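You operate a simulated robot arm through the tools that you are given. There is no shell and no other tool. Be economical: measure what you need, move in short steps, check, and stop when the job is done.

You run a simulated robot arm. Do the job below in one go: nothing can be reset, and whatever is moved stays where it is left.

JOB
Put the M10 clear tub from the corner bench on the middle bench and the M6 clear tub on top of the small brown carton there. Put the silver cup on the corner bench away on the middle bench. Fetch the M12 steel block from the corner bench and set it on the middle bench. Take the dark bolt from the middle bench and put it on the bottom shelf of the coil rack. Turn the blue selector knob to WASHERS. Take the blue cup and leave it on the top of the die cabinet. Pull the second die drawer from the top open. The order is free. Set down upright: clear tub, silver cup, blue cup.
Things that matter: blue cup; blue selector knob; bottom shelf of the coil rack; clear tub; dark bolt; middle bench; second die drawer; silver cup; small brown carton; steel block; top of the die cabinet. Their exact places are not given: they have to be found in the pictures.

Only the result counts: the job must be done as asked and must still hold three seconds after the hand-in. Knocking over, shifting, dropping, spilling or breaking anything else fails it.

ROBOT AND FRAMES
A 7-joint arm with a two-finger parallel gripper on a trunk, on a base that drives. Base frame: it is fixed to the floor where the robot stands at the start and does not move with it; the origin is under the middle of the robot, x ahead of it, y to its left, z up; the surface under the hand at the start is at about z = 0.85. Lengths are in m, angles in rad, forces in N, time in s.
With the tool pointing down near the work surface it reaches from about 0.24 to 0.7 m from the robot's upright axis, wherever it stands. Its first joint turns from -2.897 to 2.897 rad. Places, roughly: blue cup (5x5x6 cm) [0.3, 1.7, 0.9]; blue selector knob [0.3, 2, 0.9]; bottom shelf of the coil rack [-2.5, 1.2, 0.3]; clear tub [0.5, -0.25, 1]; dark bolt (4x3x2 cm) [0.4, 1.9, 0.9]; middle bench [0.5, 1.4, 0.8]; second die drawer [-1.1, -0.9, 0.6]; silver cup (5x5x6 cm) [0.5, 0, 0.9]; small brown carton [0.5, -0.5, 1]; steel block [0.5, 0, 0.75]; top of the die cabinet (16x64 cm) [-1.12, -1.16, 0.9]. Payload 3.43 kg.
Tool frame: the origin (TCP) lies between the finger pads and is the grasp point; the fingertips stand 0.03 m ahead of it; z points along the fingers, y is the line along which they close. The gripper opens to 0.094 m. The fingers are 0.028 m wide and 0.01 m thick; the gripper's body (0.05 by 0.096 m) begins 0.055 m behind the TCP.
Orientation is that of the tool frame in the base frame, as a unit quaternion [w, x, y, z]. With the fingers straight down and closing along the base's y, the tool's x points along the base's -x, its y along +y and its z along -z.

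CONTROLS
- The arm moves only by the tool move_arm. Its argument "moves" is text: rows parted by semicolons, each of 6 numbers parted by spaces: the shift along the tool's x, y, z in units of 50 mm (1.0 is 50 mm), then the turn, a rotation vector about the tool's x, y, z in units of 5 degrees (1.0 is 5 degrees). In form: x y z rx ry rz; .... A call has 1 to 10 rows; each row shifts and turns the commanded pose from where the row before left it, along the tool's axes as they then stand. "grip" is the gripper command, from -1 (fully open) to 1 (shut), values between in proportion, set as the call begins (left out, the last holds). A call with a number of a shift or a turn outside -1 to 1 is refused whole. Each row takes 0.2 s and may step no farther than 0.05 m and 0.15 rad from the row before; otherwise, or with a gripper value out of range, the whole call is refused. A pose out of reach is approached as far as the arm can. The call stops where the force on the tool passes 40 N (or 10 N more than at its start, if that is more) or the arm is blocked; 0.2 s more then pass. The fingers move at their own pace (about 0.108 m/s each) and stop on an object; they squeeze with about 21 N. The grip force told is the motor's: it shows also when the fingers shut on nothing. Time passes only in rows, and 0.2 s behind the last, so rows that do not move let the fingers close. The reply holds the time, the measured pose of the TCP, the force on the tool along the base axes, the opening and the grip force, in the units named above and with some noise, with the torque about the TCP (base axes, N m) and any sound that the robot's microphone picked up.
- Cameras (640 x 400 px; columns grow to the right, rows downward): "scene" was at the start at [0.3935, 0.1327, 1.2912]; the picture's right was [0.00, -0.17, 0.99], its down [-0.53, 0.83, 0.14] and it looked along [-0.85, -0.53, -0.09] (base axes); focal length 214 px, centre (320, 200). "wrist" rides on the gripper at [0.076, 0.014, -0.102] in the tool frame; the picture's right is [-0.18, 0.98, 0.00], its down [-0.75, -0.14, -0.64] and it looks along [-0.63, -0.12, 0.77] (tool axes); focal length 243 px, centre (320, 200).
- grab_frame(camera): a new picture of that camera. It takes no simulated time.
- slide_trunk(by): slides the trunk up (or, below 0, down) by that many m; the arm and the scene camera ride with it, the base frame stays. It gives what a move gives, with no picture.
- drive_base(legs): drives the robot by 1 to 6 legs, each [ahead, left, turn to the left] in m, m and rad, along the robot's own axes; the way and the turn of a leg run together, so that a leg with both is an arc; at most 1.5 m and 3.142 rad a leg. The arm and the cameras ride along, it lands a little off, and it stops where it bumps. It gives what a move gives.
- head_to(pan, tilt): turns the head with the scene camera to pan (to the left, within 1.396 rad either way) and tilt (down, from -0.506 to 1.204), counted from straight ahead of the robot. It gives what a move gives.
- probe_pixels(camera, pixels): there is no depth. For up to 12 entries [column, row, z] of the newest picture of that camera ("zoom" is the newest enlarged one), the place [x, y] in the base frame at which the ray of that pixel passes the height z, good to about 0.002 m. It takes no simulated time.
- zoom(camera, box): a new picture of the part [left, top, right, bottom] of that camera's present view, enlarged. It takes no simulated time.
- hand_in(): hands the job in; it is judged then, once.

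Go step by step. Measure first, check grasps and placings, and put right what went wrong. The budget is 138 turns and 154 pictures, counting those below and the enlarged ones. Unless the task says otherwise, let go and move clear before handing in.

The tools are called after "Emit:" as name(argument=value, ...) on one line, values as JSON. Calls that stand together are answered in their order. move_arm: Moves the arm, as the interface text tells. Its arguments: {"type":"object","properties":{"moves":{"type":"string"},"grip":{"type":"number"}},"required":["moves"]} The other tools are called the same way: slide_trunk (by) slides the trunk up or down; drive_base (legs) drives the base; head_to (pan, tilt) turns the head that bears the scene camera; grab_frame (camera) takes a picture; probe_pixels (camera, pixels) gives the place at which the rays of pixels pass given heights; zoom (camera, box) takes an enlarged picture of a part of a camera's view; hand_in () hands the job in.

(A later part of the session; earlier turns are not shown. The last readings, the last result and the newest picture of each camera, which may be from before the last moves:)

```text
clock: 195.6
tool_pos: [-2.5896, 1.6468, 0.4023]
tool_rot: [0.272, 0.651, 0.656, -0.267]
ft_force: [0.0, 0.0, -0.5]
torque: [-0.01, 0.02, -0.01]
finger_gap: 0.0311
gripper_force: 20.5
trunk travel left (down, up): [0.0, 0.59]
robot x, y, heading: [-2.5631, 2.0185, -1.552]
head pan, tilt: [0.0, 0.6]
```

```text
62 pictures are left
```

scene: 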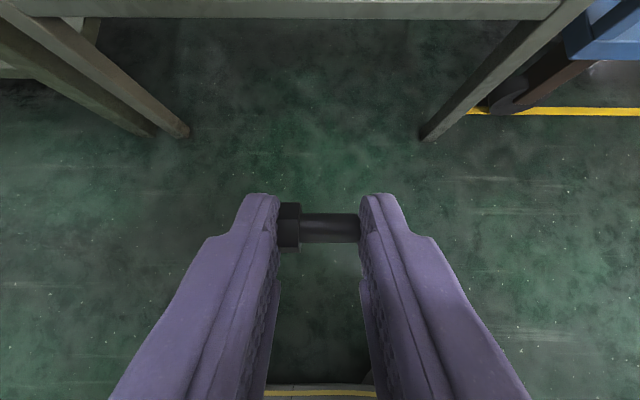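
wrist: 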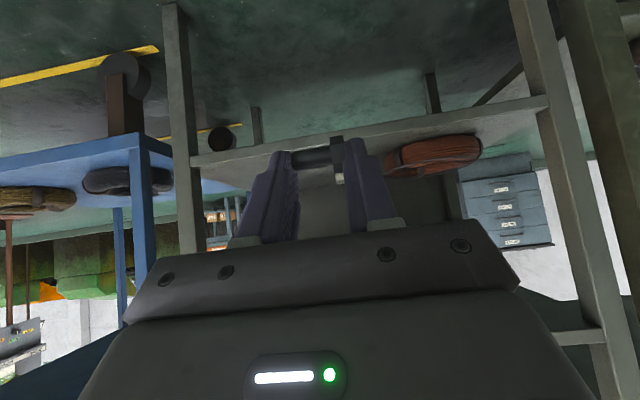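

Shelf top is at ≈0.30, the next shelf's underside ≈0.53. I tilt 15° more, drive 0.1 ahead and lower to ~0.35.

Emit:
head_to(pan=0, tilt=1.0)

Emit:
move_arm(moves="0 0 0 0 -1 0; 0 0 0 0 -1 0; 0 0 0 0 -1 0; 0.85 0 0.5 0 0 0; 0 0 0 0 0 0")

Emit:
drive_base(legs=[[0.1, 0, 0]])

Emit:
move_arm(moves="-0.44 0 0.77 0 0 0; -0.44 0 0.77 0 0 0; -0.44 0 0.77 0 0 0; 0 0 0 0 0 0")

Emit:
grab_frame(camera="wrist")

Emit:
grab_frame(camera="scene")

```text
clock: 196.5
tool_pos: [-2.5885, 1.6472, 0.4025]
tool_rot: [0.273, 0.65, 0.657, -0.267]
ft_force: [0.6, 0.4, -0.2]
torque: [-0.01, -0.03, -0.02]
finger_gap: 0.0308
gripper_force: 21.1
trunk travel left (down, up): [0.0, 0.59]
robot x, y, heading: [-2.5651, 2.0182, -1.554]
head pan, tilt: [0.0, 1.0]
```

```text
clock: 197.7
tool_pos: [-2.5876, 1.6477, 0.3777]
tool_rot: [0.356, 0.61, 0.616, -0.349]
ft_force: [0.3, -0.2, 0.4]
torque: [0.02, 0.01, 0.03]
finger_gap: 0.0308
gripper_force: 21.1
out of reach, approached as far as the arm can: row 4
trunk travel left (down, up): [0.0, 0.59]
robot x, y, heading: [-2.5626, 2.0165, -1.554]
head pan, tilt: [0.0, 1.0]
```

```text
clock: 198.8
tool_pos: [-2.5864, 1.5462, 0.3781]
tool_rot: [0.356, 0.61, 0.616, -0.349]
ft_force: [-0.5, 0.0, 0.4]
torque: [0.05, 0.01, -0.01]
finger_gap: 0.031
gripper_force: 21.2
trunk travel left (down, up): [0.0, 0.59]
robot x, y, heading: [-2.562, 1.9179, -1.551]
head pan, tilt: [0.0, 1.0]
```

```text
clock: 199.8
tool_pos: [-2.5836, 1.4124, 0.3775]
tool_rot: [0.356, 0.61, 0.616, -0.349]
ft_force: [0.4, 0.8, -1.2]
torque: [0.03, 0.04, 0.0]
finger_gap: 0.0311
gripper_force: 20.1
trunk travel left (down, up): [0.0, 0.59]
robot x, y, heading: [-2.5602, 1.9194, -1.551]
head pan, tilt: [0.0, 1.0]
```

```text
61 pictures are left
```

wrist: 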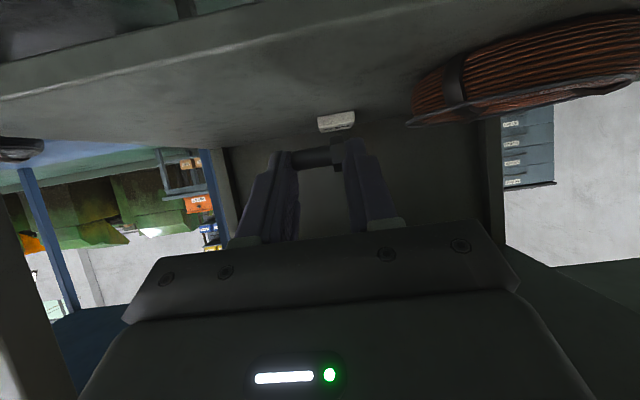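

```text
60 pictures are left
```

scene: 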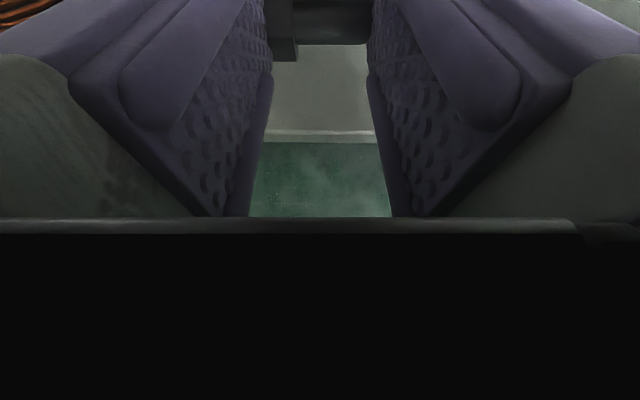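

The fingers are over the shelf; a small white block lies at (336,121) behind. I probe it and the front edge.

Emit:
probe_pixels(camera="wrist", pixels=[[336, 112, 0.3], [318, 128, 0.3], [415, 120, 0.3], [200, 80, 0.3]])

Emit:
probe_pixels(camera="scene", pixels=[[320, 131, 0.3], [320, 131, 0.28], [320, 142, 0.28], [320, 142, 0.26]])

```text
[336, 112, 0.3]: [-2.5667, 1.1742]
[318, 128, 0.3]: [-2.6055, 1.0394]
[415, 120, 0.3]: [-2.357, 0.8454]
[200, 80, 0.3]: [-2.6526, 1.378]
```

```text
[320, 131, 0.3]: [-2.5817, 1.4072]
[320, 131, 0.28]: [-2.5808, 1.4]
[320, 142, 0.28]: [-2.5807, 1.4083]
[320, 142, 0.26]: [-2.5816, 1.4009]
```

Shelf front edge is at y≈1.40, the block at y≈1.17. I go 8 cm further in and lower slowly until contact.

Emit:
move_arm(moves="-0.43 -0.1 0.75 0 0 0; -0.4 -0.1 0.7 0 0 0; 0.26 0 0.15 0 0 0; 0.26 0 0.15 0 0 0; 0.17 0 0.1 0 0 0; 0 0 0 0 0 0")

Emit:
move_arm(moves="0.087 0 0.05 0 0 0; 0.087 0 0.05 0 0 0; 0.087 0 0.05 0 0 0; 0 0 0 0 0 0")

Emit:
zoom(camera="wrist", box=[160, 40, 480, 260])

```text
clock: 201.2
tool_pos: [-2.5911, 1.3301, 0.3542]
tool_rot: [0.356, 0.61, 0.617, -0.348]
ft_force: [-0.5, -0.1, -0.7]
torque: [-0.02, 0.01, -0.04]
finger_gap: 0.0308
gripper_force: 21.1
out of reach, approached as far as the arm can: row 4, 5
trunk travel left (down, up): [0.0, 0.59]
robot x, y, heading: [-2.5591, 1.9154, -1.546]
head pan, tilt: [0.0, 1.0]
```

```text
clock: 202.2
tool_pos: [-2.5928, 1.3302, 0.3545]
tool_rot: [0.356, 0.61, 0.616, -0.349]
ft_force: [-0.3, 0.6, 0.0]
torque: [0.0, 0.01, 0.01]
finger_gap: 0.0308
gripper_force: 21.0
out of reach, approached as far as the arm can: row 1, 2, 3
trunk travel left (down, up): [0.0, 0.59]
robot x, y, heading: [-2.5588, 1.9107, -1.55]
head pan, tilt: [0.0, 1.0]
```

```text
1.82 times, centred on (320, 150) of wrist
```

zoom: 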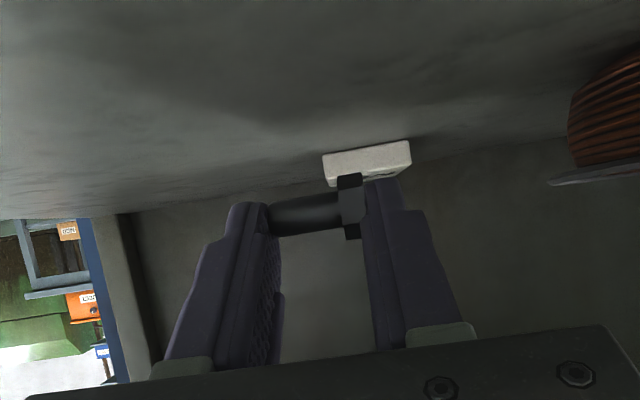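

Out of reach below 0.354 with this tilt. I reduce the tilt by 10° and try lowering.

Emit:
move_arm(moves="0 0 0 0 1 0; 0 0 0 0 1 0; 0.15 0 0.13 0 0 0; 0.15 0 0.13 0 0 0; 0 0 0 0 0 0")

Emit:
move_arm(moves="0.08 0 0.07 0 0 0; 0.08 0 0.07 0 0 0; 0 0 0 0 0 0")

```text
clock: 203.4
tool_pos: [-2.5924, 1.3302, 0.3344]
tool_rot: [0.302, 0.637, 0.645, -0.295]
ft_force: [0.1, 0.5, -0.6]
torque: [-0.05, 0.02, 0.0]
finger_gap: 0.0312
gripper_force: 20.6
trunk travel left (down, up): [0.0, 0.59]
robot x, y, heading: [-2.562, 1.9161, -1.544]
head pan, tilt: [0.0, 1.0]
```

```text
clock: 204.2
tool_pos: [-2.5924, 1.3292, 0.3305]
tool_rot: [0.301, 0.638, 0.645, -0.295]
ft_force: [-0.5, -0.6, 2.8]
torque: [-0.04, 0.11, -0.05]
finger_gap: 0.0305
gripper_force: 21.2
out of reach, approached as far as the arm can: row 2
trunk travel left (down, up): [0.0, 0.59]
robot x, y, heading: [-2.5608, 1.9166, -1.547]
head pan, tilt: [0.0, 1.0]
```

Light contact at z 0.3305 (2.8 N). I release and look.

Emit:
move_arm(moves="0 0 0 0 0 0; 0 0 0 0 0 0; 0 0 0 0 0 0", grip=-0.1)

Emit:
move_arm(moves="0 0 -0.4 0 0 0; 0 0 -0.6 0 0 0; 0 0 -0.8 0 0 0; 0 0 -0.8 0 0 0; 0 0 -0.8 0 0 0; 0 0 0 0 0 0")

Emit:
zoom(camera="wrist", box=[160, 0, 480, 220])

```text
clock: 205.0
tool_pos: [-2.5918, 1.3294, 0.3305]
tool_rot: [0.301, 0.637, 0.645, -0.295]
ft_force: [4.8, 1.8, 6.8]
torque: [-0.04, 0.03, 0.03]
finger_gap: 0.0492
gripper_force: 0.1
trunk travel left (down, up): [0.0, 0.59]
robot x, y, heading: [-2.5612, 1.9115, -1.546]
head pan, tilt: [0.0, 1.0]
```

```text
clock: 206.4
tool_pos: [-2.5947, 1.4597, 0.4376]
tool_rot: [0.301, 0.638, 0.645, -0.294]
ft_force: [0.2, 0.3, 0.5]
torque: [-0.01, -0.01, 0.01]
finger_gap: 0.0516
gripper_force: 0.0
trunk travel left (down, up): [0.0, 0.59]
robot x, y, heading: [-2.5623, 1.9123, -1.546]
head pan, tilt: [0.0, 1.0]
```

```text
1.82 times, centred on (320, 110) of wrist
```

zoom: 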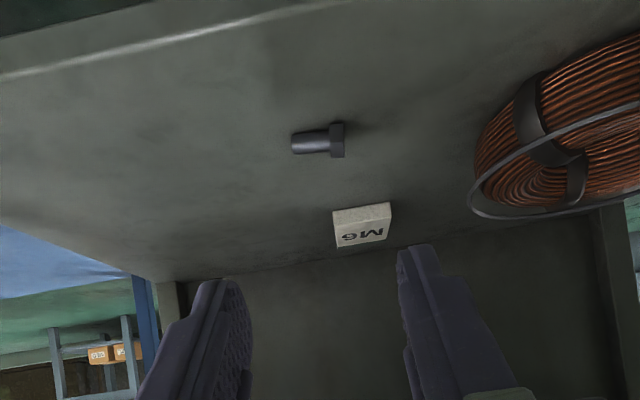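

The bolt lies on the bottom shelf beside the M6 block. I retract, straighten the hand and raise the trunk.

Emit:
move_arm(moves="0.57 0 -0.69 0 0 0; 0.57 0 -0.69 0 0 0; 0.57 0 -0.69 0 0 0; 0.57 0 -0.69 0 0 0; 0 0 -0.5 0 1 0; 0 0 -0.5 0 1 0; 0 0 -0.3 0 1 0; 0 0 -0.3 0 1 0; 0 0 -0.3 0 1 0; 0 0 -0.3 0 1 0", grip=-1)

Emit:
move_arm(moves="0 0.5 -0.5 0 1 0; 0 0.5 -0.5 0 1 0; 0 0.5 -0.5 0 1 0; 0 0.5 -0.5 0 1 0; 0 0.5 -0.5 0 0 0; 0 0 0 0 0 0")

Emit:
slide_trunk(by=0.42)

```text
clock: 207.9
tool_pos: [-2.6104, 1.6086, 0.4592]
tool_rot: [0.289, 0.631, 0.655, -0.3]
ft_force: [0.3, -0.3, 0.7]
torque: [0.01, 0.01, 0.0]
finger_gap: 0.094
gripper_force: 0.1
trunk travel left (down, up): [0.0, 0.59]
robot x, y, heading: [-2.5604, 1.9164, -1.545]
head pan, tilt: [0.0, 1.0]
stopped in row 7: the arm was blocked; the commanded pose is now the measured one
```

```text
clock: 208.6
tool_pos: [-2.565, 1.5811, 0.4815]
tool_rot: [0.269, 0.634, 0.657, -0.304]
ft_force: [0.0, -0.5, -0.3]
torque: [0.01, 0.02, 0.01]
finger_gap: 0.0939
gripper_force: 0.2
trunk travel left (down, up): [0.0, 0.59]
robot x, y, heading: [-2.56, 1.9152, -1.547]
head pan, tilt: [0.0, 1.0]
stopped in row 3: the arm was blocked; the commanded pose is now the measured one
```

```text
refused: 0.42 is not a number from -0.4 to 0.4
```

The arm is too folded near the body; I raise the trunk first, then straighten the hand further out.

Emit:
slide_trunk(by=0.4)

Emit:
drive_base(legs=[[-0.12, 0, 0]])

Emit:
move_arm(moves="0 0 -0.7 0 1 0; 0 0 -0.7 0 1 0; 0 0 -0.7 0 1 0; -0.4 0 -0.7 0 1 0; -0.4 0 -0.7 0 1 0; -0.4 0 -0.7 0 1 0; -0.4 0 -0.7 0 1 0; -0.4 0 -0.5 0 1 0; 0 0 -0.5 0 0.5 0; 0 0 0 0 0 0")

```text
clock: 212.4
tool_pos: [-2.5647, 1.5813, 0.8815]
tool_rot: [0.269, 0.635, 0.657, -0.304]
ft_force: [0.1, 0.5, 0.1]
torque: [0.02, 0.0, 0.01]
finger_gap: 0.0939
gripper_force: 0.0
trunk travel left (down, up): [-0.4, 0.19]
robot x, y, heading: [-2.562, 1.9154, -1.555]
head pan, tilt: [0.0, 1.0]
```

```text
clock: 213.7
tool_pos: [-2.5671, 1.7016, 0.8831]
tool_rot: [0.27, 0.634, 0.658, -0.305]
ft_force: [0.4, 0.5, 0.4]
torque: [0.03, -0.01, 0.0]
finger_gap: 0.094
gripper_force: 0.1
trunk travel left (down, up): [-0.4, 0.19]
robot x, y, heading: [-2.5633, 2.0321, -1.541]
head pan, tilt: [0.0, 1.0]
```

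```text
clock: 214.4
tool_pos: [-2.568, 1.6802, 0.9252]
tool_rot: [0.256, 0.643, 0.655, -0.304]
ft_force: [0.7, -0.4, 0.4]
torque: [0.01, -0.01, 0.02]
finger_gap: 0.0936
gripper_force: 0.0
trunk travel left (down, up): [-0.4, 0.19]
robot x, y, heading: [-2.5646, 2.0369, -1.55]
head pan, tilt: [0.0, 1.0]
stopped in row 3: the arm was blocked; the commanded pose is now the measured one
```

Blocked again (probably a joint limit when folded). I go up first, then forward and untilt.

Emit:
move_arm(moves="-0.6 0 -0.55 0 0 0; -0.6 0 -0.55 0 0 0; -0.6 0 -0.55 0 0 0; -0.6 0 -0.55 0 0 0; -0.6 0 -0.55 0 0 0; -0.65 0 0.5 0 0.5 0; -0.65 0 0.5 0 0.5 0; -0.65 0 0.5 0 1 0; 0 0 0 0 0 0")

Emit:
move_arm(moves="0 0 0 0 1 0; 0 0 0 0 1 0; 0 0 0 0 1 0; 0 0 0 0 1 0; 0 0 0 0 1 0; 0 0 0 0 1 0; 0 0 0 0 0 0")

```text
clock: 216.4
tool_pos: [-2.5492, 1.5102, 1.1078]
tool_rot: [0.198, 0.666, 0.675, -0.248]
ft_force: [-0.3, 0.2, 0.5]
torque: [-0.06, -0.01, 0.0]
finger_gap: 0.0941
gripper_force: 0.1
out of reach, approached as far as the arm can: row 3, 4, 5
trunk travel left (down, up): [-0.4, 0.19]
robot x, y, heading: [-2.5621, 2.0361, -1.552]
head pan, tilt: [0.0, 1.0]
```

```text
clock: 218.0
tool_pos: [-2.549, 1.5122, 1.1061]
tool_rot: [0.017, 0.708, 0.703, -0.066]
ft_force: [0.2, -0.2, 0.3]
torque: [-0.01, 0.0, 0.01]
finger_gap: 0.0942
gripper_force: 0.0
trunk travel left (down, up): [-0.4, 0.19]
robot x, y, heading: [-2.5634, 2.0363, -1.548]
head pan, tilt: [0.0, 1.0]
```

Nearly vertical again; I correct the residual tilt, retract, and drive back to the middle bench for the blue cup.

Emit:
move_arm(moves="0 0 0 -0.4 0.67 0; 0 0 0 -0.39 0.67 0; 0.7 0 -0.5 0 0 0; 0.7 0 -0.5 0 0 0; 0.7 0 -0.5 0 0 0; 0.7 0 -0.3 0 0 0; 0 0 0 0 0 0")

Emit:
drive_base(legs=[[0, 1.4, 0], [0, 0.75, 0], [0, 0, 1.55], [0.28, -0.25, 0]])

Emit:
head_to(pan=0, tilt=0.1)

Emit:
grab_frame(camera="scene")

```text
clock: 219.6
tool_pos: [-2.5492, 1.6519, 1.1943]
tool_rot: [0.0, 0.709, 0.705, -0.001]
ft_force: [-1.0, 0.6, -0.4]
torque: [0.04, -0.03, 0.0]
finger_gap: 0.0936
gripper_force: 0.2
trunk travel left (down, up): [-0.4, 0.19]
robot x, y, heading: [-2.5649, 2.0329, -1.549]
head pan, tilt: [0.0, 1.0]
```

```text
clock: 236.0
tool_pos: [0.2466, 1.7997, 1.1953]
tool_rot: [0.0, 0.034, 0.999, 0.0]
ft_force: [0.2, -0.4, 0.1]
torque: [0.0, -0.01, 0.0]
finger_gap: 0.0943
gripper_force: 0.1
trunk travel left (down, up): [-0.4, 0.19]
robot x, y, heading: [-0.1366, 1.813, -0.036]
head pan, tilt: [0.0, 1.0]
```

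```text
clock: 237.2
tool_pos: [0.2472, 1.8017, 1.1932]
tool_rot: [0.001, 0.034, 0.999, -0.001]
ft_force: [-0.4, 0.2, 0.1]
torque: [0.02, 0.01, -0.03]
finger_gap: 0.0941
gripper_force: 0.0
trunk travel left (down, up): [-0.4, 0.19]
robot x, y, heading: [-0.1373, 1.8102, -0.04]
head pan, tilt: [0.0, 0.099]
```

```text
57 pictures are left
```

scene: 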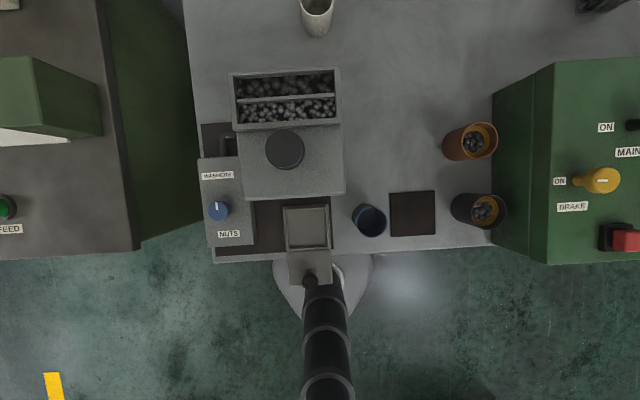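

The blue cup stands at (369,221) next to the hopper. I probe cup rim and hopper front/side edges.

Emit:
probe_pixels(camera="scene", pixels=[[369, 222, 0.91], [354, 222, 0.91], [385, 222, 0.91], [346, 194, 0.97], [346, 194, 1.0], [343, 125, 1.0], [331, 249, 0.87], [331, 205, 0.87], [369, 207, 0.91], [369, 237, 0.91]])

Emit:
zoom(camera="scene", box=[260, 130, 460, 280])

Emit:
grab_frame(camera="wrist")

```text
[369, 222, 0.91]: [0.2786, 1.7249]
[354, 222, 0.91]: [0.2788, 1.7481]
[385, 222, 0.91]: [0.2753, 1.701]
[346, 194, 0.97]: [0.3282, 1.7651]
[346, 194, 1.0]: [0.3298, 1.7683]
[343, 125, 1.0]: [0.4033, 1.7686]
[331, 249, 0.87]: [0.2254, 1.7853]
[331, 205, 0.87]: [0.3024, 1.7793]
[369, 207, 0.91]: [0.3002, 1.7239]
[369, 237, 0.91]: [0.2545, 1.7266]
```

```text
2.67 times, centred on (360, 205) of scene
```

zoom: 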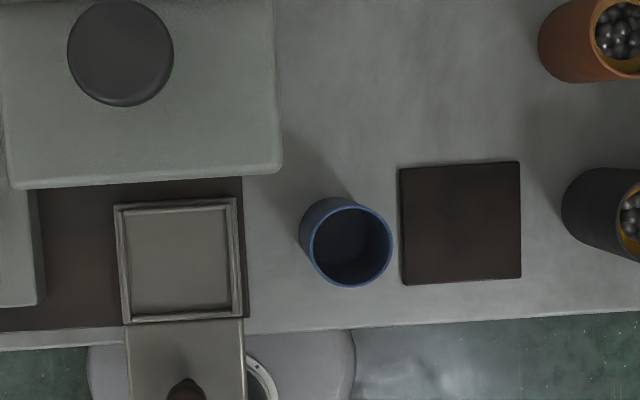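

```text
55 pictures are left
```

wrist: 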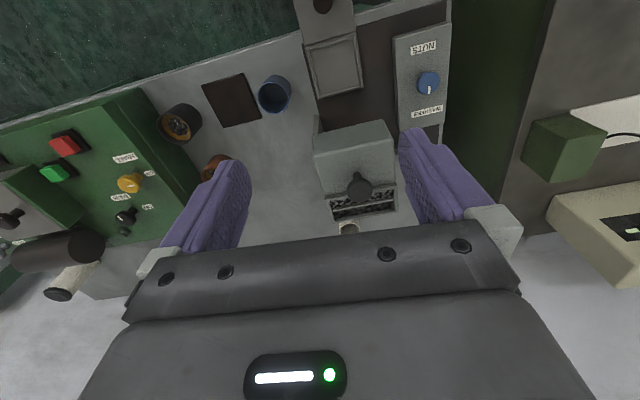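

Emit:
probe_pixels(camera="wrist", pixels=[[275, 92, 0.91], [259, 94, 0.91], [290, 90, 0.91], [246, 100, 0.85]])

```text
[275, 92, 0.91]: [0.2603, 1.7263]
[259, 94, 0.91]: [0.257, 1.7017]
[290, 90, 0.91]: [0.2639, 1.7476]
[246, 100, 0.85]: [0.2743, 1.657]
```

The cup rim centre is (0.276,1.725). I move over it with the gap at ~0.075, partly down, and verify.

Emit:
move_arm(moves="-0.345 -0.75 0.3 0 0 0; -0.345 -0.75 0.3 0 0 0; 0 0 0.8 0 0 1; 0 0 0.8 0 0 1; 0 0 0.8 0 0 0; 0 0 0.8 0 0 0; 0 0 0.5 0 0 0; 0 0 0 0 0 0", grip=-0.6)

Emit:
head_to(pan=0, tilt=0.9)

Emit:
grab_frame(camera="scene")

Emit:
grab_frame(camera="wrist")

```text
clock: 239.0
tool_pos: [0.2755, 1.7244, 0.9805]
tool_rot: [0.001, 0.121, 0.993, 0.0]
ft_force: [-0.4, 0.6, -0.3]
torque: [0.0, -0.01, 0.02]
finger_gap: 0.0755
gripper_force: 0.1
trunk travel left (down, up): [-0.4, 0.19]
robot x, y, heading: [-0.1338, 1.8089, -0.036]
head pan, tilt: [0.0, 0.099]
```

```text
clock: 240.1
tool_pos: [0.2761, 1.7237, 0.9797]
tool_rot: [0.001, 0.121, 0.993, -0.001]
ft_force: [-0.6, 0.0, 0.3]
torque: [0.01, -0.04, -0.01]
finger_gap: 0.0753
gripper_force: 0.1
trunk travel left (down, up): [-0.4, 0.19]
robot x, y, heading: [-0.1343, 1.8093, -0.036]
head pan, tilt: [0.0, 0.901]
```

```text
54 pictures are left
```

scene: 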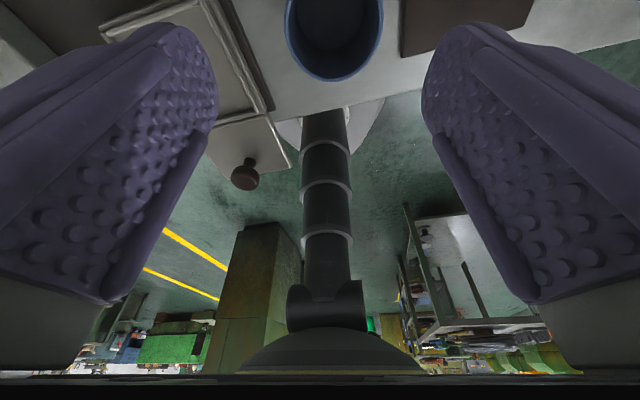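

```text
53 pictures are left
```

wrist: 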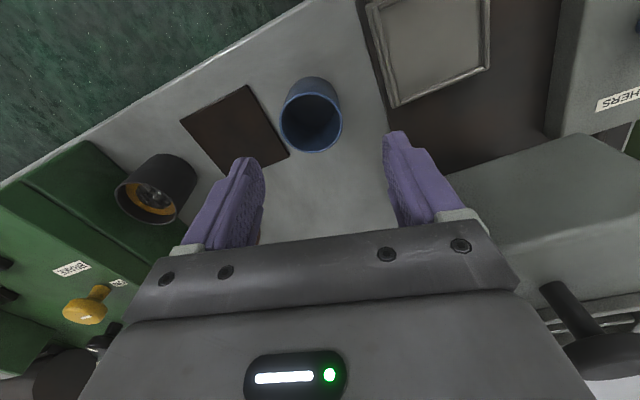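

Emit:
probe_pixels(camera="wrist", pixels=[[311, 122, 0.91], [281, 122, 0.91], [342, 118, 0.91]])

Emit:
probe_pixels(camera="scene", pixels=[[286, 30, 0.91], [382, 30, 0.91], [334, 82, 0.91]])

```text
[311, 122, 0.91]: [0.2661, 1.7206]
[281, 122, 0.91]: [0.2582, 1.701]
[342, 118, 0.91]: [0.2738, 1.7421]
```

```text
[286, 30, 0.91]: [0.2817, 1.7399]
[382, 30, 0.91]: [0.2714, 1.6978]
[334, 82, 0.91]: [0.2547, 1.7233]
```

Cup centre ≈(0.273,1.7205). Small correction, descend to z 0.888 and grip.

Emit:
move_arm(moves="0.04 -0.08 0.3 0 0 0; 0 0 0.8 0 0 0; 0 0 0.74 0 0 0; 0 0 0 0 0 0")

Emit:
move_arm(moves="0 0 0 0 0 0; 0 0 0 0 0 0; 0 0 0 0 0 0", grip=1)

Emit:
move_arm(moves="0 0 -0.1 0 0 0; 0 0 -0.3 0 0 0; 0 0 -0.6 0 0 0; 0 0 -0.8 0 0 0; 0 0 -0.8 0 0 0; 0 0 -0.8 0 0 -1; 0 0 -0.8 0 0 -1; 0 0 0 0 0 0")

Emit:
grab_frame(camera="wrist")

```text
clock: 241.1
tool_pos: [0.2734, 1.7216, 0.8878]
tool_rot: [0.001, 0.121, 0.993, -0.001]
ft_force: [0.5, 0.2, -0.2]
torque: [-0.02, 0.0, 0.0]
finger_gap: 0.0752
gripper_force: 0.1
trunk travel left (down, up): [-0.4, 0.19]
robot x, y, heading: [-0.1377, 1.8084, -0.037]
head pan, tilt: [0.0, 0.901]
```

```text
clock: 241.9
tool_pos: [0.2739, 1.7208, 0.8872]
tool_rot: [0.001, 0.121, 0.993, -0.001]
ft_force: [0.2, -1.0, -0.4]
torque: [0.01, -0.03, 0.0]
finger_gap: 0.0481
gripper_force: 20.7
trunk travel left (down, up): [-0.4, 0.19]
robot x, y, heading: [-0.136, 1.8088, -0.039]
head pan, tilt: [0.0, 0.901]
```

```text
clock: 243.7
tool_pos: [0.2728, 1.72, 1.0979]
tool_rot: [0.0, 0.033, 0.999, 0.0]
ft_force: [-1.1, -0.1, -1.8]
torque: [0.0, 0.01, -0.03]
finger_gap: 0.0485
gripper_force: 21.3
trunk travel left (down, up): [-0.4, 0.19]
robot x, y, heading: [-0.1345, 1.809, -0.039]
head pan, tilt: [0.0, 0.901]
```

```text
52 pictures are left
```

wrist: 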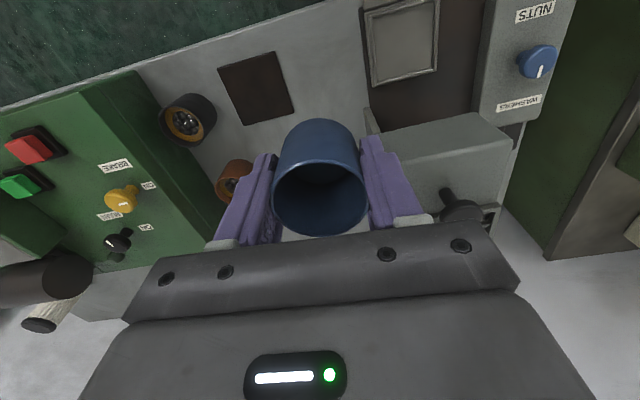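

The blue cup is held upright. I drive to the die cabinet: back off, face −y, go to about (−1.14, 0.05).

Emit:
slide_trunk(by=0.12)

Emit:
drive_base(legs=[[-0.3, 0, 0], [0, 0, -1.53], [1.45, 0, 0], [0, -0.7, 0], [0.25, 0, 0]])

Emit:
head_to(pan=0, tilt=-0.5)

Emit:
grab_frame(camera="scene")

Emit:
grab_frame(camera="wrist")

```text
clock: 245.2
tool_pos: [0.2726, 1.7202, 1.2171]
tool_rot: [0.0, 0.033, 0.999, -0.002]
ft_force: [0.2, -0.3, -0.9]
torque: [-0.01, 0.03, 0.03]
finger_gap: 0.0484
gripper_force: 20.6
trunk travel left (down, up): [-0.52, 0.07]
robot x, y, heading: [-0.1364, 1.8086, -0.036]
head pan, tilt: [0.0, 0.901]
```

```text
clock: 262.8
tool_pos: [-1.2497, -0.2927, 1.2165]
tool_rot: [0.0, 0.723, 0.691, 0.0]
ft_force: [-0.2, -0.7, -0.5]
torque: [0.05, 0.03, 0.02]
finger_gap: 0.0485
gripper_force: 21.0
trunk travel left (down, up): [-0.52, 0.07]
robot x, y, heading: [-1.1707, 0.1198, -1.587]
head pan, tilt: [0.0, 0.901]
```

```text
clock: 264.3
tool_pos: [-1.2484, -0.2917, 1.2168]
tool_rot: [0.0, 0.723, 0.691, -0.001]
ft_force: [0.0, -0.5, -2.5]
torque: [-0.01, -0.03, 0.01]
finger_gap: 0.0484
gripper_force: 20.8
trunk travel left (down, up): [-0.52, 0.07]
robot x, y, heading: [-1.1679, 0.1177, -1.586]
head pan, tilt: [0.0, -0.499]
```

```text
51 pictures are left
```

scene: 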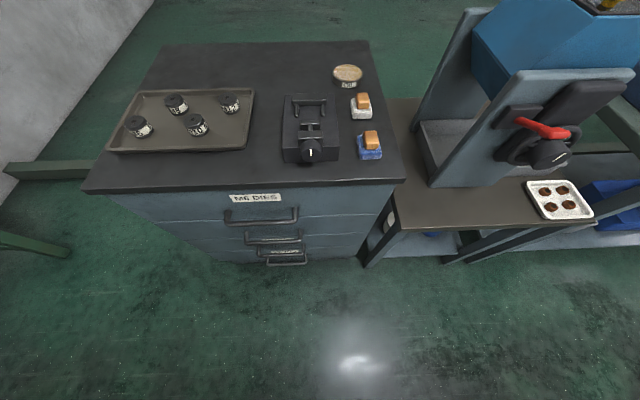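

```text
50 pictures are left
```

wrist: 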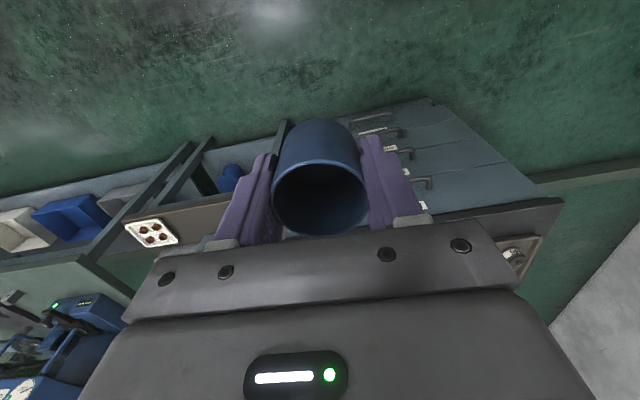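

The cabinet top shows a tray left, a vise in the middle and small items right. I probe to find a free patch.

Emit:
probe_pixels(camera="scene", pixels=[[83, 192, 0.9], [405, 180, 0.9], [372, 42, 0.9], [165, 45, 0.9], [245, 152, 0.9], [253, 90, 0.9], [283, 95, 0.9], [283, 160, 0.9], [335, 160, 0.9], [358, 150, 0.9], [108, 152, 0.9], [250, 65, 0.9]])

Emit:
zoom(camera="scene", box=[70, 30, 420, 280])

```text
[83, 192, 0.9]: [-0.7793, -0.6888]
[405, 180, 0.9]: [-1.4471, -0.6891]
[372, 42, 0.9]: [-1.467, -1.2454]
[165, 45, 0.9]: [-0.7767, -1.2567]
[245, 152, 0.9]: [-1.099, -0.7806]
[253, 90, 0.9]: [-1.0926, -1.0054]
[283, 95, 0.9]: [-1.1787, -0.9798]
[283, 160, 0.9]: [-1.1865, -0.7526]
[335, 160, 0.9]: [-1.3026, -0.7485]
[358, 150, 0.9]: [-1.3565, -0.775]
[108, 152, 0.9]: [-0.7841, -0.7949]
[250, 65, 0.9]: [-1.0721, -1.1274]
```

```text
1.60 times, centred on (245, 155) of scene
```

zoom: 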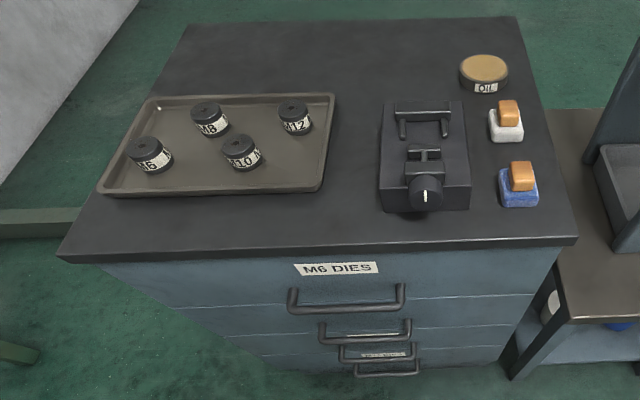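

The free rear strip (behind tray and vise) is the target, about (−1.08,−1.14). I triangulate the top's height with the front corner seen by the wrist camera at (562,199).

Emit:
probe_pixels(camera="wrist", pixels=[[562, 199, 0.9], [562, 199, 0.85], [562, 199, 0.95], [430, 101, 0.8], [432, 97, 0.0]])

Emit:
probe_pixels(camera="scene", pixels=[[83, 192, 0.85], [83, 192, 0.8], [250, 65, 0.85], [253, 90, 0.85], [165, 45, 0.85]])

```text
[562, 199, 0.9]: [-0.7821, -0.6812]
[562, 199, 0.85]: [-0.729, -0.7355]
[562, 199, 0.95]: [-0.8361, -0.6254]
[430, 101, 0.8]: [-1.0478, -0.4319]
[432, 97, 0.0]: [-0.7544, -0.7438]
```

```text
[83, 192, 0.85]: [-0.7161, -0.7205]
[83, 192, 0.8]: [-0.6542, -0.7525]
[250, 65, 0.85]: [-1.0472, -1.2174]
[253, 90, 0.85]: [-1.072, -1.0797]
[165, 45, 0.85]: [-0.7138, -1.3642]
```

Top is at z≈0.9; the strip is too far from the front, so I consider the free side at x>−0.78. I check that floor area.

Emit:
probe_pixels(camera="scene", pixels=[[75, 172, 0.0], [68, 252, 0.0], [5, 172, 0.0], [5, 185, 0.1], [160, 5, 0.0], [60, 120, 0.0], [100, 80, 0.0]])

Emit:
head_to(pan=0.7, tilt=-0.4)

Emit:
grab_frame(camera="scene")

```text
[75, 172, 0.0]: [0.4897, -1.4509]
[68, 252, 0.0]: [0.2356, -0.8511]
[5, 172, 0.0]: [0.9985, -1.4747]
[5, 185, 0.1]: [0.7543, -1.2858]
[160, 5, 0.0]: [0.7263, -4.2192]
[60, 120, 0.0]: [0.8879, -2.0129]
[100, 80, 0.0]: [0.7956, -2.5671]
```

```text
clock: 265.4
tool_pos: [-1.2492, -0.2927, 1.2174]
tool_rot: [0.0, 0.723, 0.691, -0.001]
ft_force: [-0.1, -0.8, -1.0]
torque: [0.03, -0.04, 0.01]
finger_gap: 0.0484
gripper_force: 21.0
trunk travel left (down, up): [-0.52, 0.07]
robot x, y, heading: [-1.1724, 0.1185, -1.586]
head pan, tilt: [0.7, -0.4]
```

```text
48 pictures are left
```

scene: 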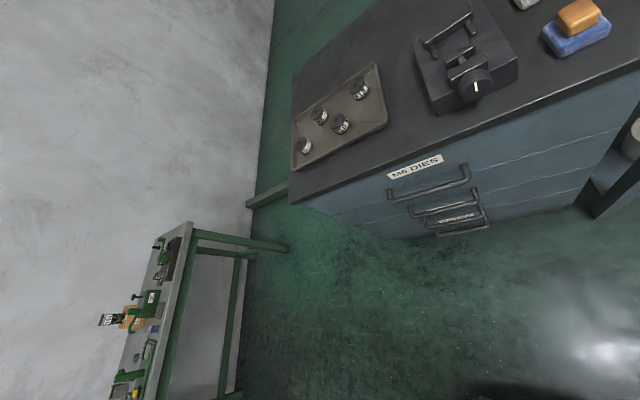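

The floor beside the cabinet (x −0.75…0.2) is free. I go to about (−0.40,−0.92) and face −x.

Emit:
drive_base(legs=[[0, 0.78, 0.016], [1.05, 0, 0], [0, 0, -1.571]])

Emit:
head_to(pan=0.2, tilt=-0.1)

Emit:
grab_frame(camera="scene")

```text
clock: 278.5
tool_pos: [-0.7901, -0.8666, 1.2163]
tool_rot: [0.0, 1.0, -0.022, -0.001]
ft_force: [0.4, -0.1, -0.9]
torque: [-0.02, -0.01, -0.04]
finger_gap: 0.0481
gripper_force: 20.9
trunk travel left (down, up): [-0.52, 0.07]
robot x, y, heading: [-0.3747, -0.9468, 3.124]
head pan, tilt: [0.7, -0.4]
```

```text
clock: 279.4
tool_pos: [-0.7902, -0.8666, 1.2177]
tool_rot: [-0.001, 1.0, -0.022, 0.0]
ft_force: [0.0, 0.1, -0.4]
torque: [0.03, 0.02, 0.01]
finger_gap: 0.0483
gripper_force: 21.1
trunk travel left (down, up): [-0.52, 0.07]
robot x, y, heading: [-0.3785, -0.9453, 3.124]
head pan, tilt: [0.201, -0.099]
```

```text
47 pictures are left
```

scene: 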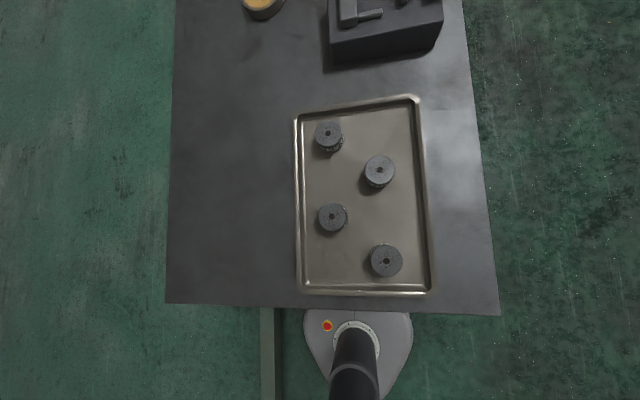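

The rear strip left of the tray, around (235,190), is free. I probe it.

Emit:
probe_pixels(camera="scene", pixels=[[235, 190, 0.9], [170, 200, 0.9], [297, 200, 0.92], [166, 303, 0.9], [235, 240, 0.9]])

```text
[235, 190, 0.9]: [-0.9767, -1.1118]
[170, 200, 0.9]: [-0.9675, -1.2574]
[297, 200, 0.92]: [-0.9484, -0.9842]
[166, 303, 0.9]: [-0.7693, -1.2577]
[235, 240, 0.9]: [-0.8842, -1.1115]
```

Target (−0.93,−1.13). I carry the cup over and lower to ~2.5 cm above the top.

Emit:
move_arm(moves="-0.367 0.769 0 0 0 0; -0.367 0.769 0 0 0 0; -0.367 0.769 0 0 0 0; -0.367 0.769 0 0 0 0; -0.367 0.769 0 0 0 0; -0.367 0.769 0 0 0 0; -0.367 0.769 0 0 0 0; 0 0 0.6 0 0 0; 0 0 0.8 0 0 0; 0 0 0.8 0 0 0")

Emit:
move_arm(moves="0 0 0.8 0 0 0; 0 0 0.8 0 0 0; 0 0 0.7 0 0 0; 0 0 0.5 0 0 0; 0 0 0 0 0 0")

Emit:
grab_frame(camera="wrist")

```text
clock: 281.6
tool_pos: [-0.9289, -1.1307, 1.1079]
tool_rot: [0.0, 1.0, -0.021, -0.001]
ft_force: [0.1, 0.5, -0.7]
torque: [-0.06, -0.01, 0.02]
finger_gap: 0.0486
gripper_force: 21.0
trunk travel left (down, up): [-0.52, 0.07]
robot x, y, heading: [-0.378, -0.9461, 3.125]
head pan, tilt: [0.201, -0.099]
```

```text
clock: 282.8
tool_pos: [-0.9296, -1.1298, 0.9682]
tool_rot: [-0.001, 1.0, -0.022, 0.0]
ft_force: [-0.5, 0.3, -0.2]
torque: [0.0, -0.02, 0.02]
finger_gap: 0.0484
gripper_force: 20.8
trunk travel left (down, up): [-0.52, 0.07]
robot x, y, heading: [-0.3765, -0.9478, 3.129]
head pan, tilt: [0.201, -0.099]
```

```text
46 pictures are left
```

wrist: 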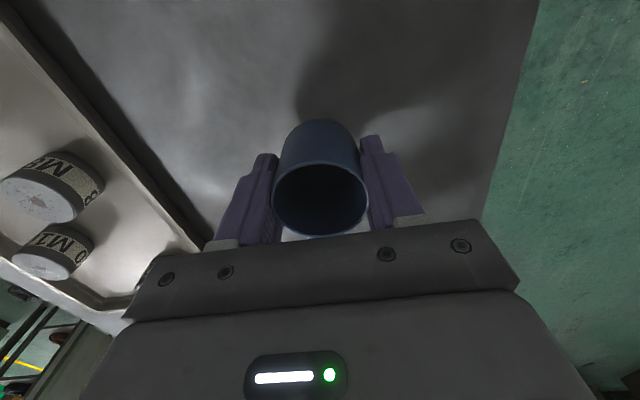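

Clear all around. I lower until contact, then release and rise.

Emit:
move_arm(moves="0 0 0.2 0 0 0; 0 0 0.2 0 0 0; 0 0 0.1 0 0 0; 0 0 0 0 0 0")

Emit:
move_arm(moves="0 0 0.06 0 0 0; 0 0 0.06 0 0 0; 0 0 0 0 0 0")

```text
clock: 283.8
tool_pos: [-0.9295, -1.1289, 0.9411]
tool_rot: [-0.001, 1.0, -0.022, -0.001]
ft_force: [0.1, 0.1, -1.5]
torque: [-0.02, 0.02, 0.01]
finger_gap: 0.0482
gripper_force: 21.3
trunk travel left (down, up): [-0.52, 0.07]
robot x, y, heading: [-0.3762, -0.9425, 3.131]
head pan, tilt: [0.201, -0.099]
```

```text
clock: 284.6
tool_pos: [-0.9316, -1.1296, 0.9365]
tool_rot: [0.0, 1.0, -0.022, -0.001]
ft_force: [1.3, -0.1, 11.9]
torque: [-0.01, 0.05, -0.04]
finger_gap: 0.0487
gripper_force: 20.9
trunk travel left (down, up): [-0.52, 0.07]
robot x, y, heading: [-0.3791, -0.9477, 3.129]
head pan, tilt: [0.201, -0.099]
```

Contact. Release, rise and look.

Emit:
move_arm(moves="0 0 0 0 0 0; 0 0 0 0 0 0; 0 0 -0.4 0 0 0; 0 0 -0.9 0 0 0; 0 0 -0.9 0 0 0; 0 0 -0.9 0 0 0; 0 0 -0.9 0 0 0; 0.5 -0.5 -0.6 0 0 0; 0.7 -0.6 0 0 0 0; 0.7 -0.6 0 0 0 0", grip=-0.6)

Emit:
grab_frame(camera="scene")

```text
clock: 286.8
tool_pos: [-0.8316, -1.048, 1.1655]
tool_rot: [0.0, 1.0, -0.022, -0.001]
ft_force: [0.0, 0.2, -0.8]
torque: [-0.04, 0.03, 0.03]
finger_gap: 0.0752
gripper_force: 0.0
trunk travel left (down, up): [-0.52, 0.07]
robot x, y, heading: [-0.3804, -0.9481, 3.128]
head pan, tilt: [0.201, -0.099]
```

```text
45 pictures are left
```

scene: 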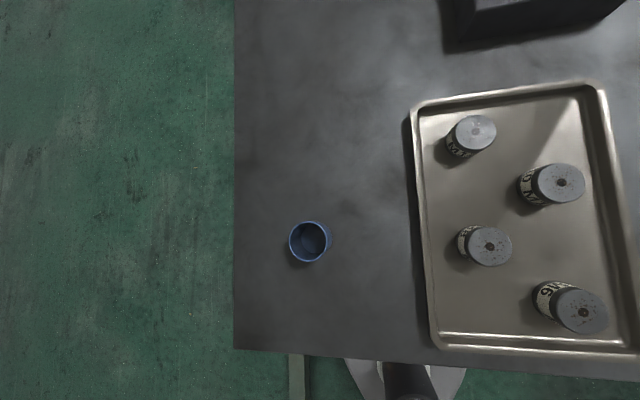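

The blue cup stands upright on the cabinet's rear strip. Next the drawer: I drive to the front of the cabinet and look at the handles.

Emit:
drive_base(legs=[[0, 0, 1.58], [-1.1, 0, 0], [0, -0.73, 0]])

Emit:
head_to(pan=0, tilt=-0.5)

Emit:
slide_trunk(by=-0.35)

Emit:
grab_frame(camera="scene")

Emit:
grab_frame(camera="wrist")

```text
clock: 299.8
tool_pos: [-0.9805, -0.2859, 1.1641]
tool_rot: [0.001, 0.724, 0.69, 0.0]
ft_force: [0.8, -0.4, 0.1]
torque: [-0.01, -0.02, 0.01]
finger_gap: 0.075
gripper_force: 0.0
trunk travel left (down, up): [-0.52, 0.07]
robot x, y, heading: [-1.0823, 0.1669, -1.593]
head pan, tilt: [0.201, -0.099]
```

```text
clock: 300.7
tool_pos: [-0.9809, -0.2863, 1.1654]
tool_rot: [-0.001, 0.724, 0.69, -0.001]
ft_force: [0.7, 0.4, -0.8]
torque: [-0.01, -0.03, 0.0]
finger_gap: 0.0751
gripper_force: 0.1
trunk travel left (down, up): [-0.52, 0.07]
robot x, y, heading: [-1.0804, 0.1697, -1.593]
head pan, tilt: [0.0, -0.499]
```

```text
clock: 304.1
tool_pos: [-0.9802, -0.2854, 0.8154]
tool_rot: [0.0, 0.724, 0.69, -0.002]
ft_force: [0.2, 0.0, -0.1]
torque: [-0.01, -0.01, -0.04]
finger_gap: 0.0754
gripper_force: 0.1
trunk travel left (down, up): [-0.17, 0.42]
robot x, y, heading: [-1.0838, 0.1674, -1.595]
head pan, tilt: [0.0, -0.499]
```

```text
44 pictures are left
```

scene: 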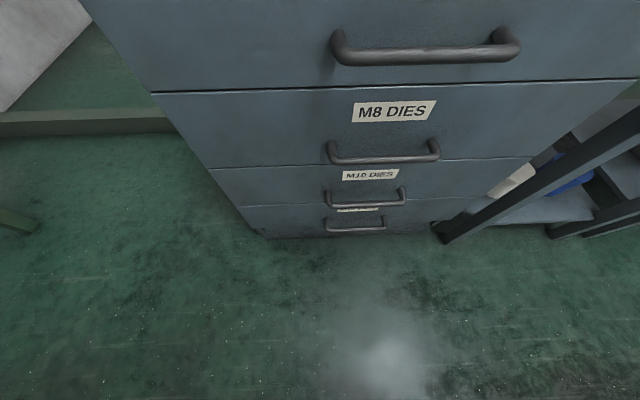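

```text
43 pictures are left
```

wrist: 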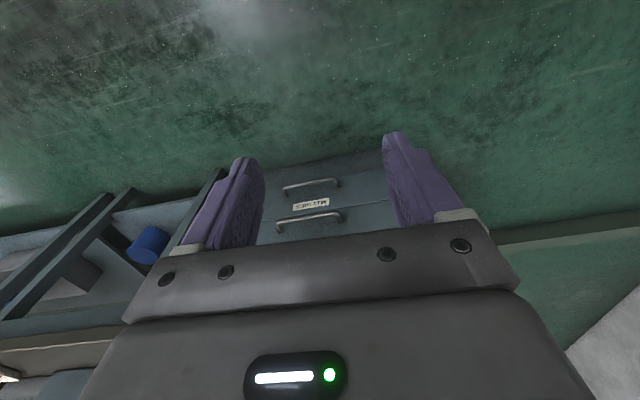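

The second drawer is "M8 DIES", handle at (383,157). I probe to find the height at which the bars meet y≈−0.66.

Emit:
probe_pixels(camera="scene", pixels=[[383, 158, 0.6], [383, 158, 0.55], [383, 158, 0.5], [425, 57, 0.8], [425, 57, 0.75], [425, 57, 0.7], [335, 92, 0.7], [335, 92, 0.65], [335, 165, 0.45], [335, 165, 0.5], [265, 237, 0.0], [265, 237, 0.05]])

Emit:
probe_pixels(camera="wrist", pixels=[[310, 218, 0.5], [310, 218, 0.4], [310, 185, 0.3], [310, 185, 0.2]])

```text
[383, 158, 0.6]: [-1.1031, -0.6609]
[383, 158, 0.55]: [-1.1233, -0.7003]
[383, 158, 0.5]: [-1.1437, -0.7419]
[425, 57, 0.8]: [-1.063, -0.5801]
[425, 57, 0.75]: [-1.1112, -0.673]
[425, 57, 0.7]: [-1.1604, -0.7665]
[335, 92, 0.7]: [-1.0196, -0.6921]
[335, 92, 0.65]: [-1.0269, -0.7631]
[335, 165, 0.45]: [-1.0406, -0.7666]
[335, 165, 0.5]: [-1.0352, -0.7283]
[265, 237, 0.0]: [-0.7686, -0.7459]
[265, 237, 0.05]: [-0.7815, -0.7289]
```

```text
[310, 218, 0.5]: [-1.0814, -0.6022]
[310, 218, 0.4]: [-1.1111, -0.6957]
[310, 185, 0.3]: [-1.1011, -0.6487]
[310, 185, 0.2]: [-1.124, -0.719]
```

Handle bars are at y≈−0.678, x≈−1.11; second bar z≈0.575. I extend the arm, tilt the fingers to horizontal, then roll the hand so it closes vertically.

Emit:
move_arm(moves="-0.75 -0.6 0 0 0 -0.55; -0.75 -0.65 0 0 0 0; -0.75 -0.65 0 0 0 0; -0.75 -0.65 0 0 0 0; 0 0 0 0 -1 0; 0 0 0 0 -1 0; 0 0 0 0 -1 0; 0 0 0 0 -1 0; 0 0 0 0 -1 0; 0 0 0 0 -1 0")

Emit:
move_arm(moves="0 0 0 0 -1 0; 0 0 0 0 -1 0; 0 0 0 0 -1 0; 0 0 0 0 -1 0; 0 0 0 0 -1 0; 0 0 0 0 -1 0; 0 0 0 0 -1 0; 0 0 0 0 -1 0; 0 0 0 0 -1 0; 0 0 0 0 -1 0")

Emit:
move_arm(moves="0 0 0 0 -1 0; 0 0 0 0 -1 0; 0 0 0 0 0 -1; 0 0 0 0 0 -1; 0 0 0 0 0 -1; 0 0 0 0 0 -1; 0 0 0 0 0 -1; 0 0 0 0 0 -1; 0 0 0 0 0 -1; 0 0 0 0 0 -1")

```text
clock: 306.3
tool_pos: [-1.1114, -0.4348, 0.8154]
tool_rot: [0.182, 0.683, 0.683, -0.183]
ft_force: [-0.3, 0.8, 0.0]
torque: [0.0, 0.01, -0.02]
finger_gap: 0.0751
gripper_force: 0.1
trunk travel left (down, up): [-0.17, 0.42]
robot x, y, heading: [-1.0835, 0.169, -1.594]
head pan, tilt: [0.0, -0.499]
```

```text
clock: 308.5
tool_pos: [-1.1107, -0.4339, 0.8162]
tool_rot: [0.455, 0.54, 0.543, -0.454]
ft_force: [-0.2, -0.2, 0.6]
torque: [-0.02, -0.01, -0.01]
finger_gap: 0.0753
gripper_force: 0.0
trunk travel left (down, up): [-0.17, 0.42]
robot x, y, heading: [-1.08, 0.1665, -1.589]
head pan, tilt: [0.0, -0.499]
```

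```text
clock: 310.7
tool_pos: [-1.1105, -0.4338, 0.8144]
tool_rot: [-0.298, -0.299, -0.64, 0.642]
ft_force: [0.5, -0.5, 0.0]
torque: [0.01, 0.03, -0.03]
finger_gap: 0.0752
gripper_force: 0.1
trunk travel left (down, up): [-0.17, 0.42]
robot x, y, heading: [-1.0798, 0.1687, -1.594]
head pan, tilt: [0.0, -0.499]
```

Horizontal now. I finish the roll (10 more rows), lower the trunk and look.

Emit:
move_arm(moves="0 0 0 0 0 -1; 0 0 0 0 0 -1; 0 0 0 0 0 -1; 0 0 0 0 0 -1; 0 0 0 0 0 -1; 0 0 0 0 0 -1; 0 0 0 0 0 -1; 0 0 0 0 0 -1; 0 0 0 0 0 -1; 0 0 0 0 0 -1")

Emit:
slide_trunk(by=-0.17)

Emit:
head_to(pan=0, tilt=0.5)

Emit:
grab_frame(camera="wrist")

Emit:
grab_frame(camera="scene")

```text
clock: 312.9
tool_pos: [-1.1121, -0.4357, 0.8148]
tool_rot: [0.003, 0.002, -0.706, 0.708]
ft_force: [0.0, -0.2, 0.2]
torque: [-0.02, -0.01, -0.03]
finger_gap: 0.0751
gripper_force: 0.1
trunk travel left (down, up): [-0.17, 0.42]
robot x, y, heading: [-1.0802, 0.1719, -1.592]
head pan, tilt: [0.0, -0.499]
```

```text
clock: 314.9
tool_pos: [-1.1103, -0.4351, 0.6445]
tool_rot: [0.001, 0.0, -0.707, 0.708]
ft_force: [-0.3, -0.6, 0.1]
torque: [0.06, 0.0, 0.04]
finger_gap: 0.0752
gripper_force: 0.0
trunk travel left (down, up): [0.0, 0.59]
robot x, y, heading: [-1.0843, 0.1676, -1.592]
head pan, tilt: [0.0, -0.499]
```

```text
clock: 316.1
tool_pos: [-1.1108, -0.4347, 0.6446]
tool_rot: [0.001, 0.0, -0.707, 0.707]
ft_force: [-1.2, -0.4, -0.6]
torque: [-0.01, 0.01, -0.05]
finger_gap: 0.0751
gripper_force: 0.1
trunk travel left (down, up): [0.0, 0.59]
robot x, y, heading: [-1.0796, 0.1686, -1.596]
head pan, tilt: [0.0, 0.499]
```

```text
42 pictures are left
```

wrist: 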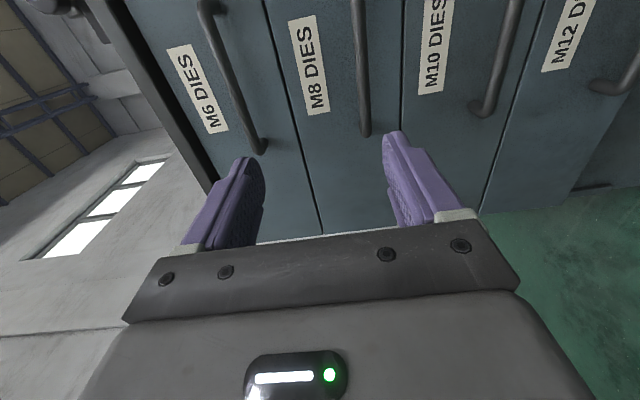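

```text
41 pictures are left
```

scene: 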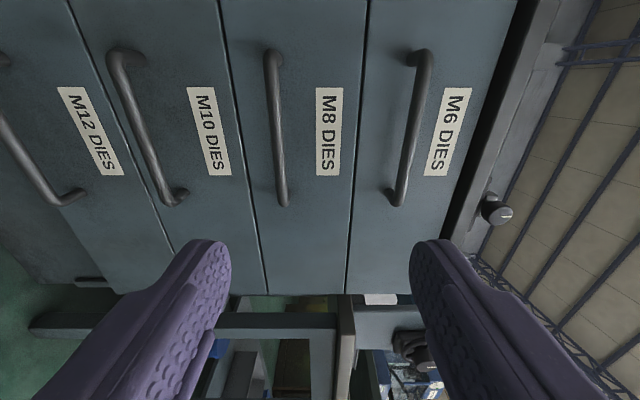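

Both views show the M8 bar at scene col 275 (lower than the hand centre). I lower 7 cm and drive ahead 0.16.

Emit:
move_arm(moves="0 0.7 0 0 0 0; 0 0.7 0 0 0 0; 0 0 0 0 0 0")

Emit:
drive_base(legs=[[0.16, 0, 0]])

Emit:
grab_frame(camera="wrist")

Emit:
grab_frame(camera="scene")

```text
clock: 316.9
tool_pos: [-1.1103, -0.4341, 0.5728]
tool_rot: [0.001, 0.0, -0.707, 0.707]
ft_force: [0.0, -0.1, -1.1]
torque: [0.01, 0.01, 0.0]
finger_gap: 0.0752
gripper_force: 0.0
trunk travel left (down, up): [0.0, 0.59]
robot x, y, heading: [-1.081, 0.1707, -1.594]
head pan, tilt: [0.0, 0.499]
```

```text
clock: 318.4
tool_pos: [-1.1122, -0.5972, 0.5739]
tool_rot: [0.001, 0.001, -0.706, 0.708]
ft_force: [0.2, 0.6, -0.4]
torque: [0.02, 0.01, 0.0]
finger_gap: 0.0751
gripper_force: 0.0
trunk travel left (down, up): [0.0, 0.59]
robot x, y, heading: [-1.0859, 0.0046, -1.594]
head pan, tilt: [0.0, 0.499]
```

```text
40 pictures are left
```

wrist: 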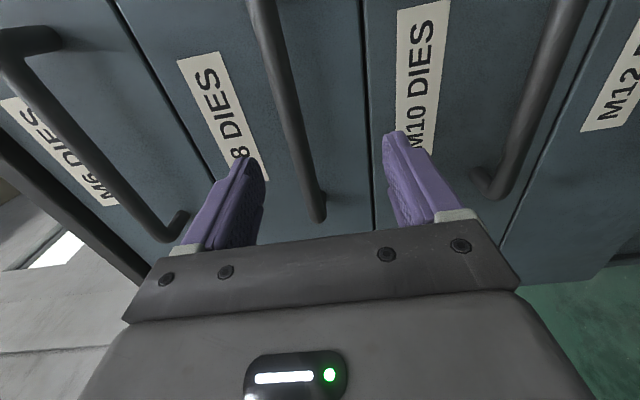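

```text
39 pictures are left
```

scene: 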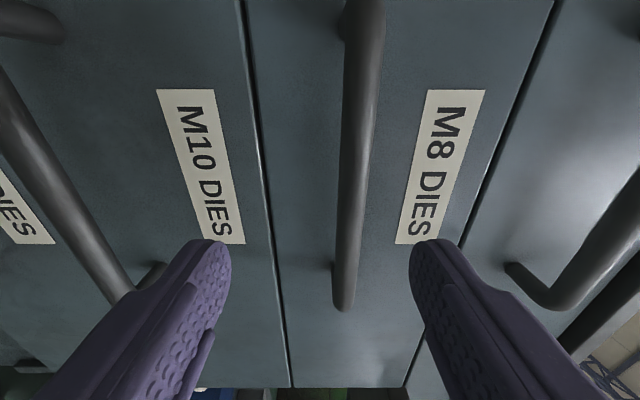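

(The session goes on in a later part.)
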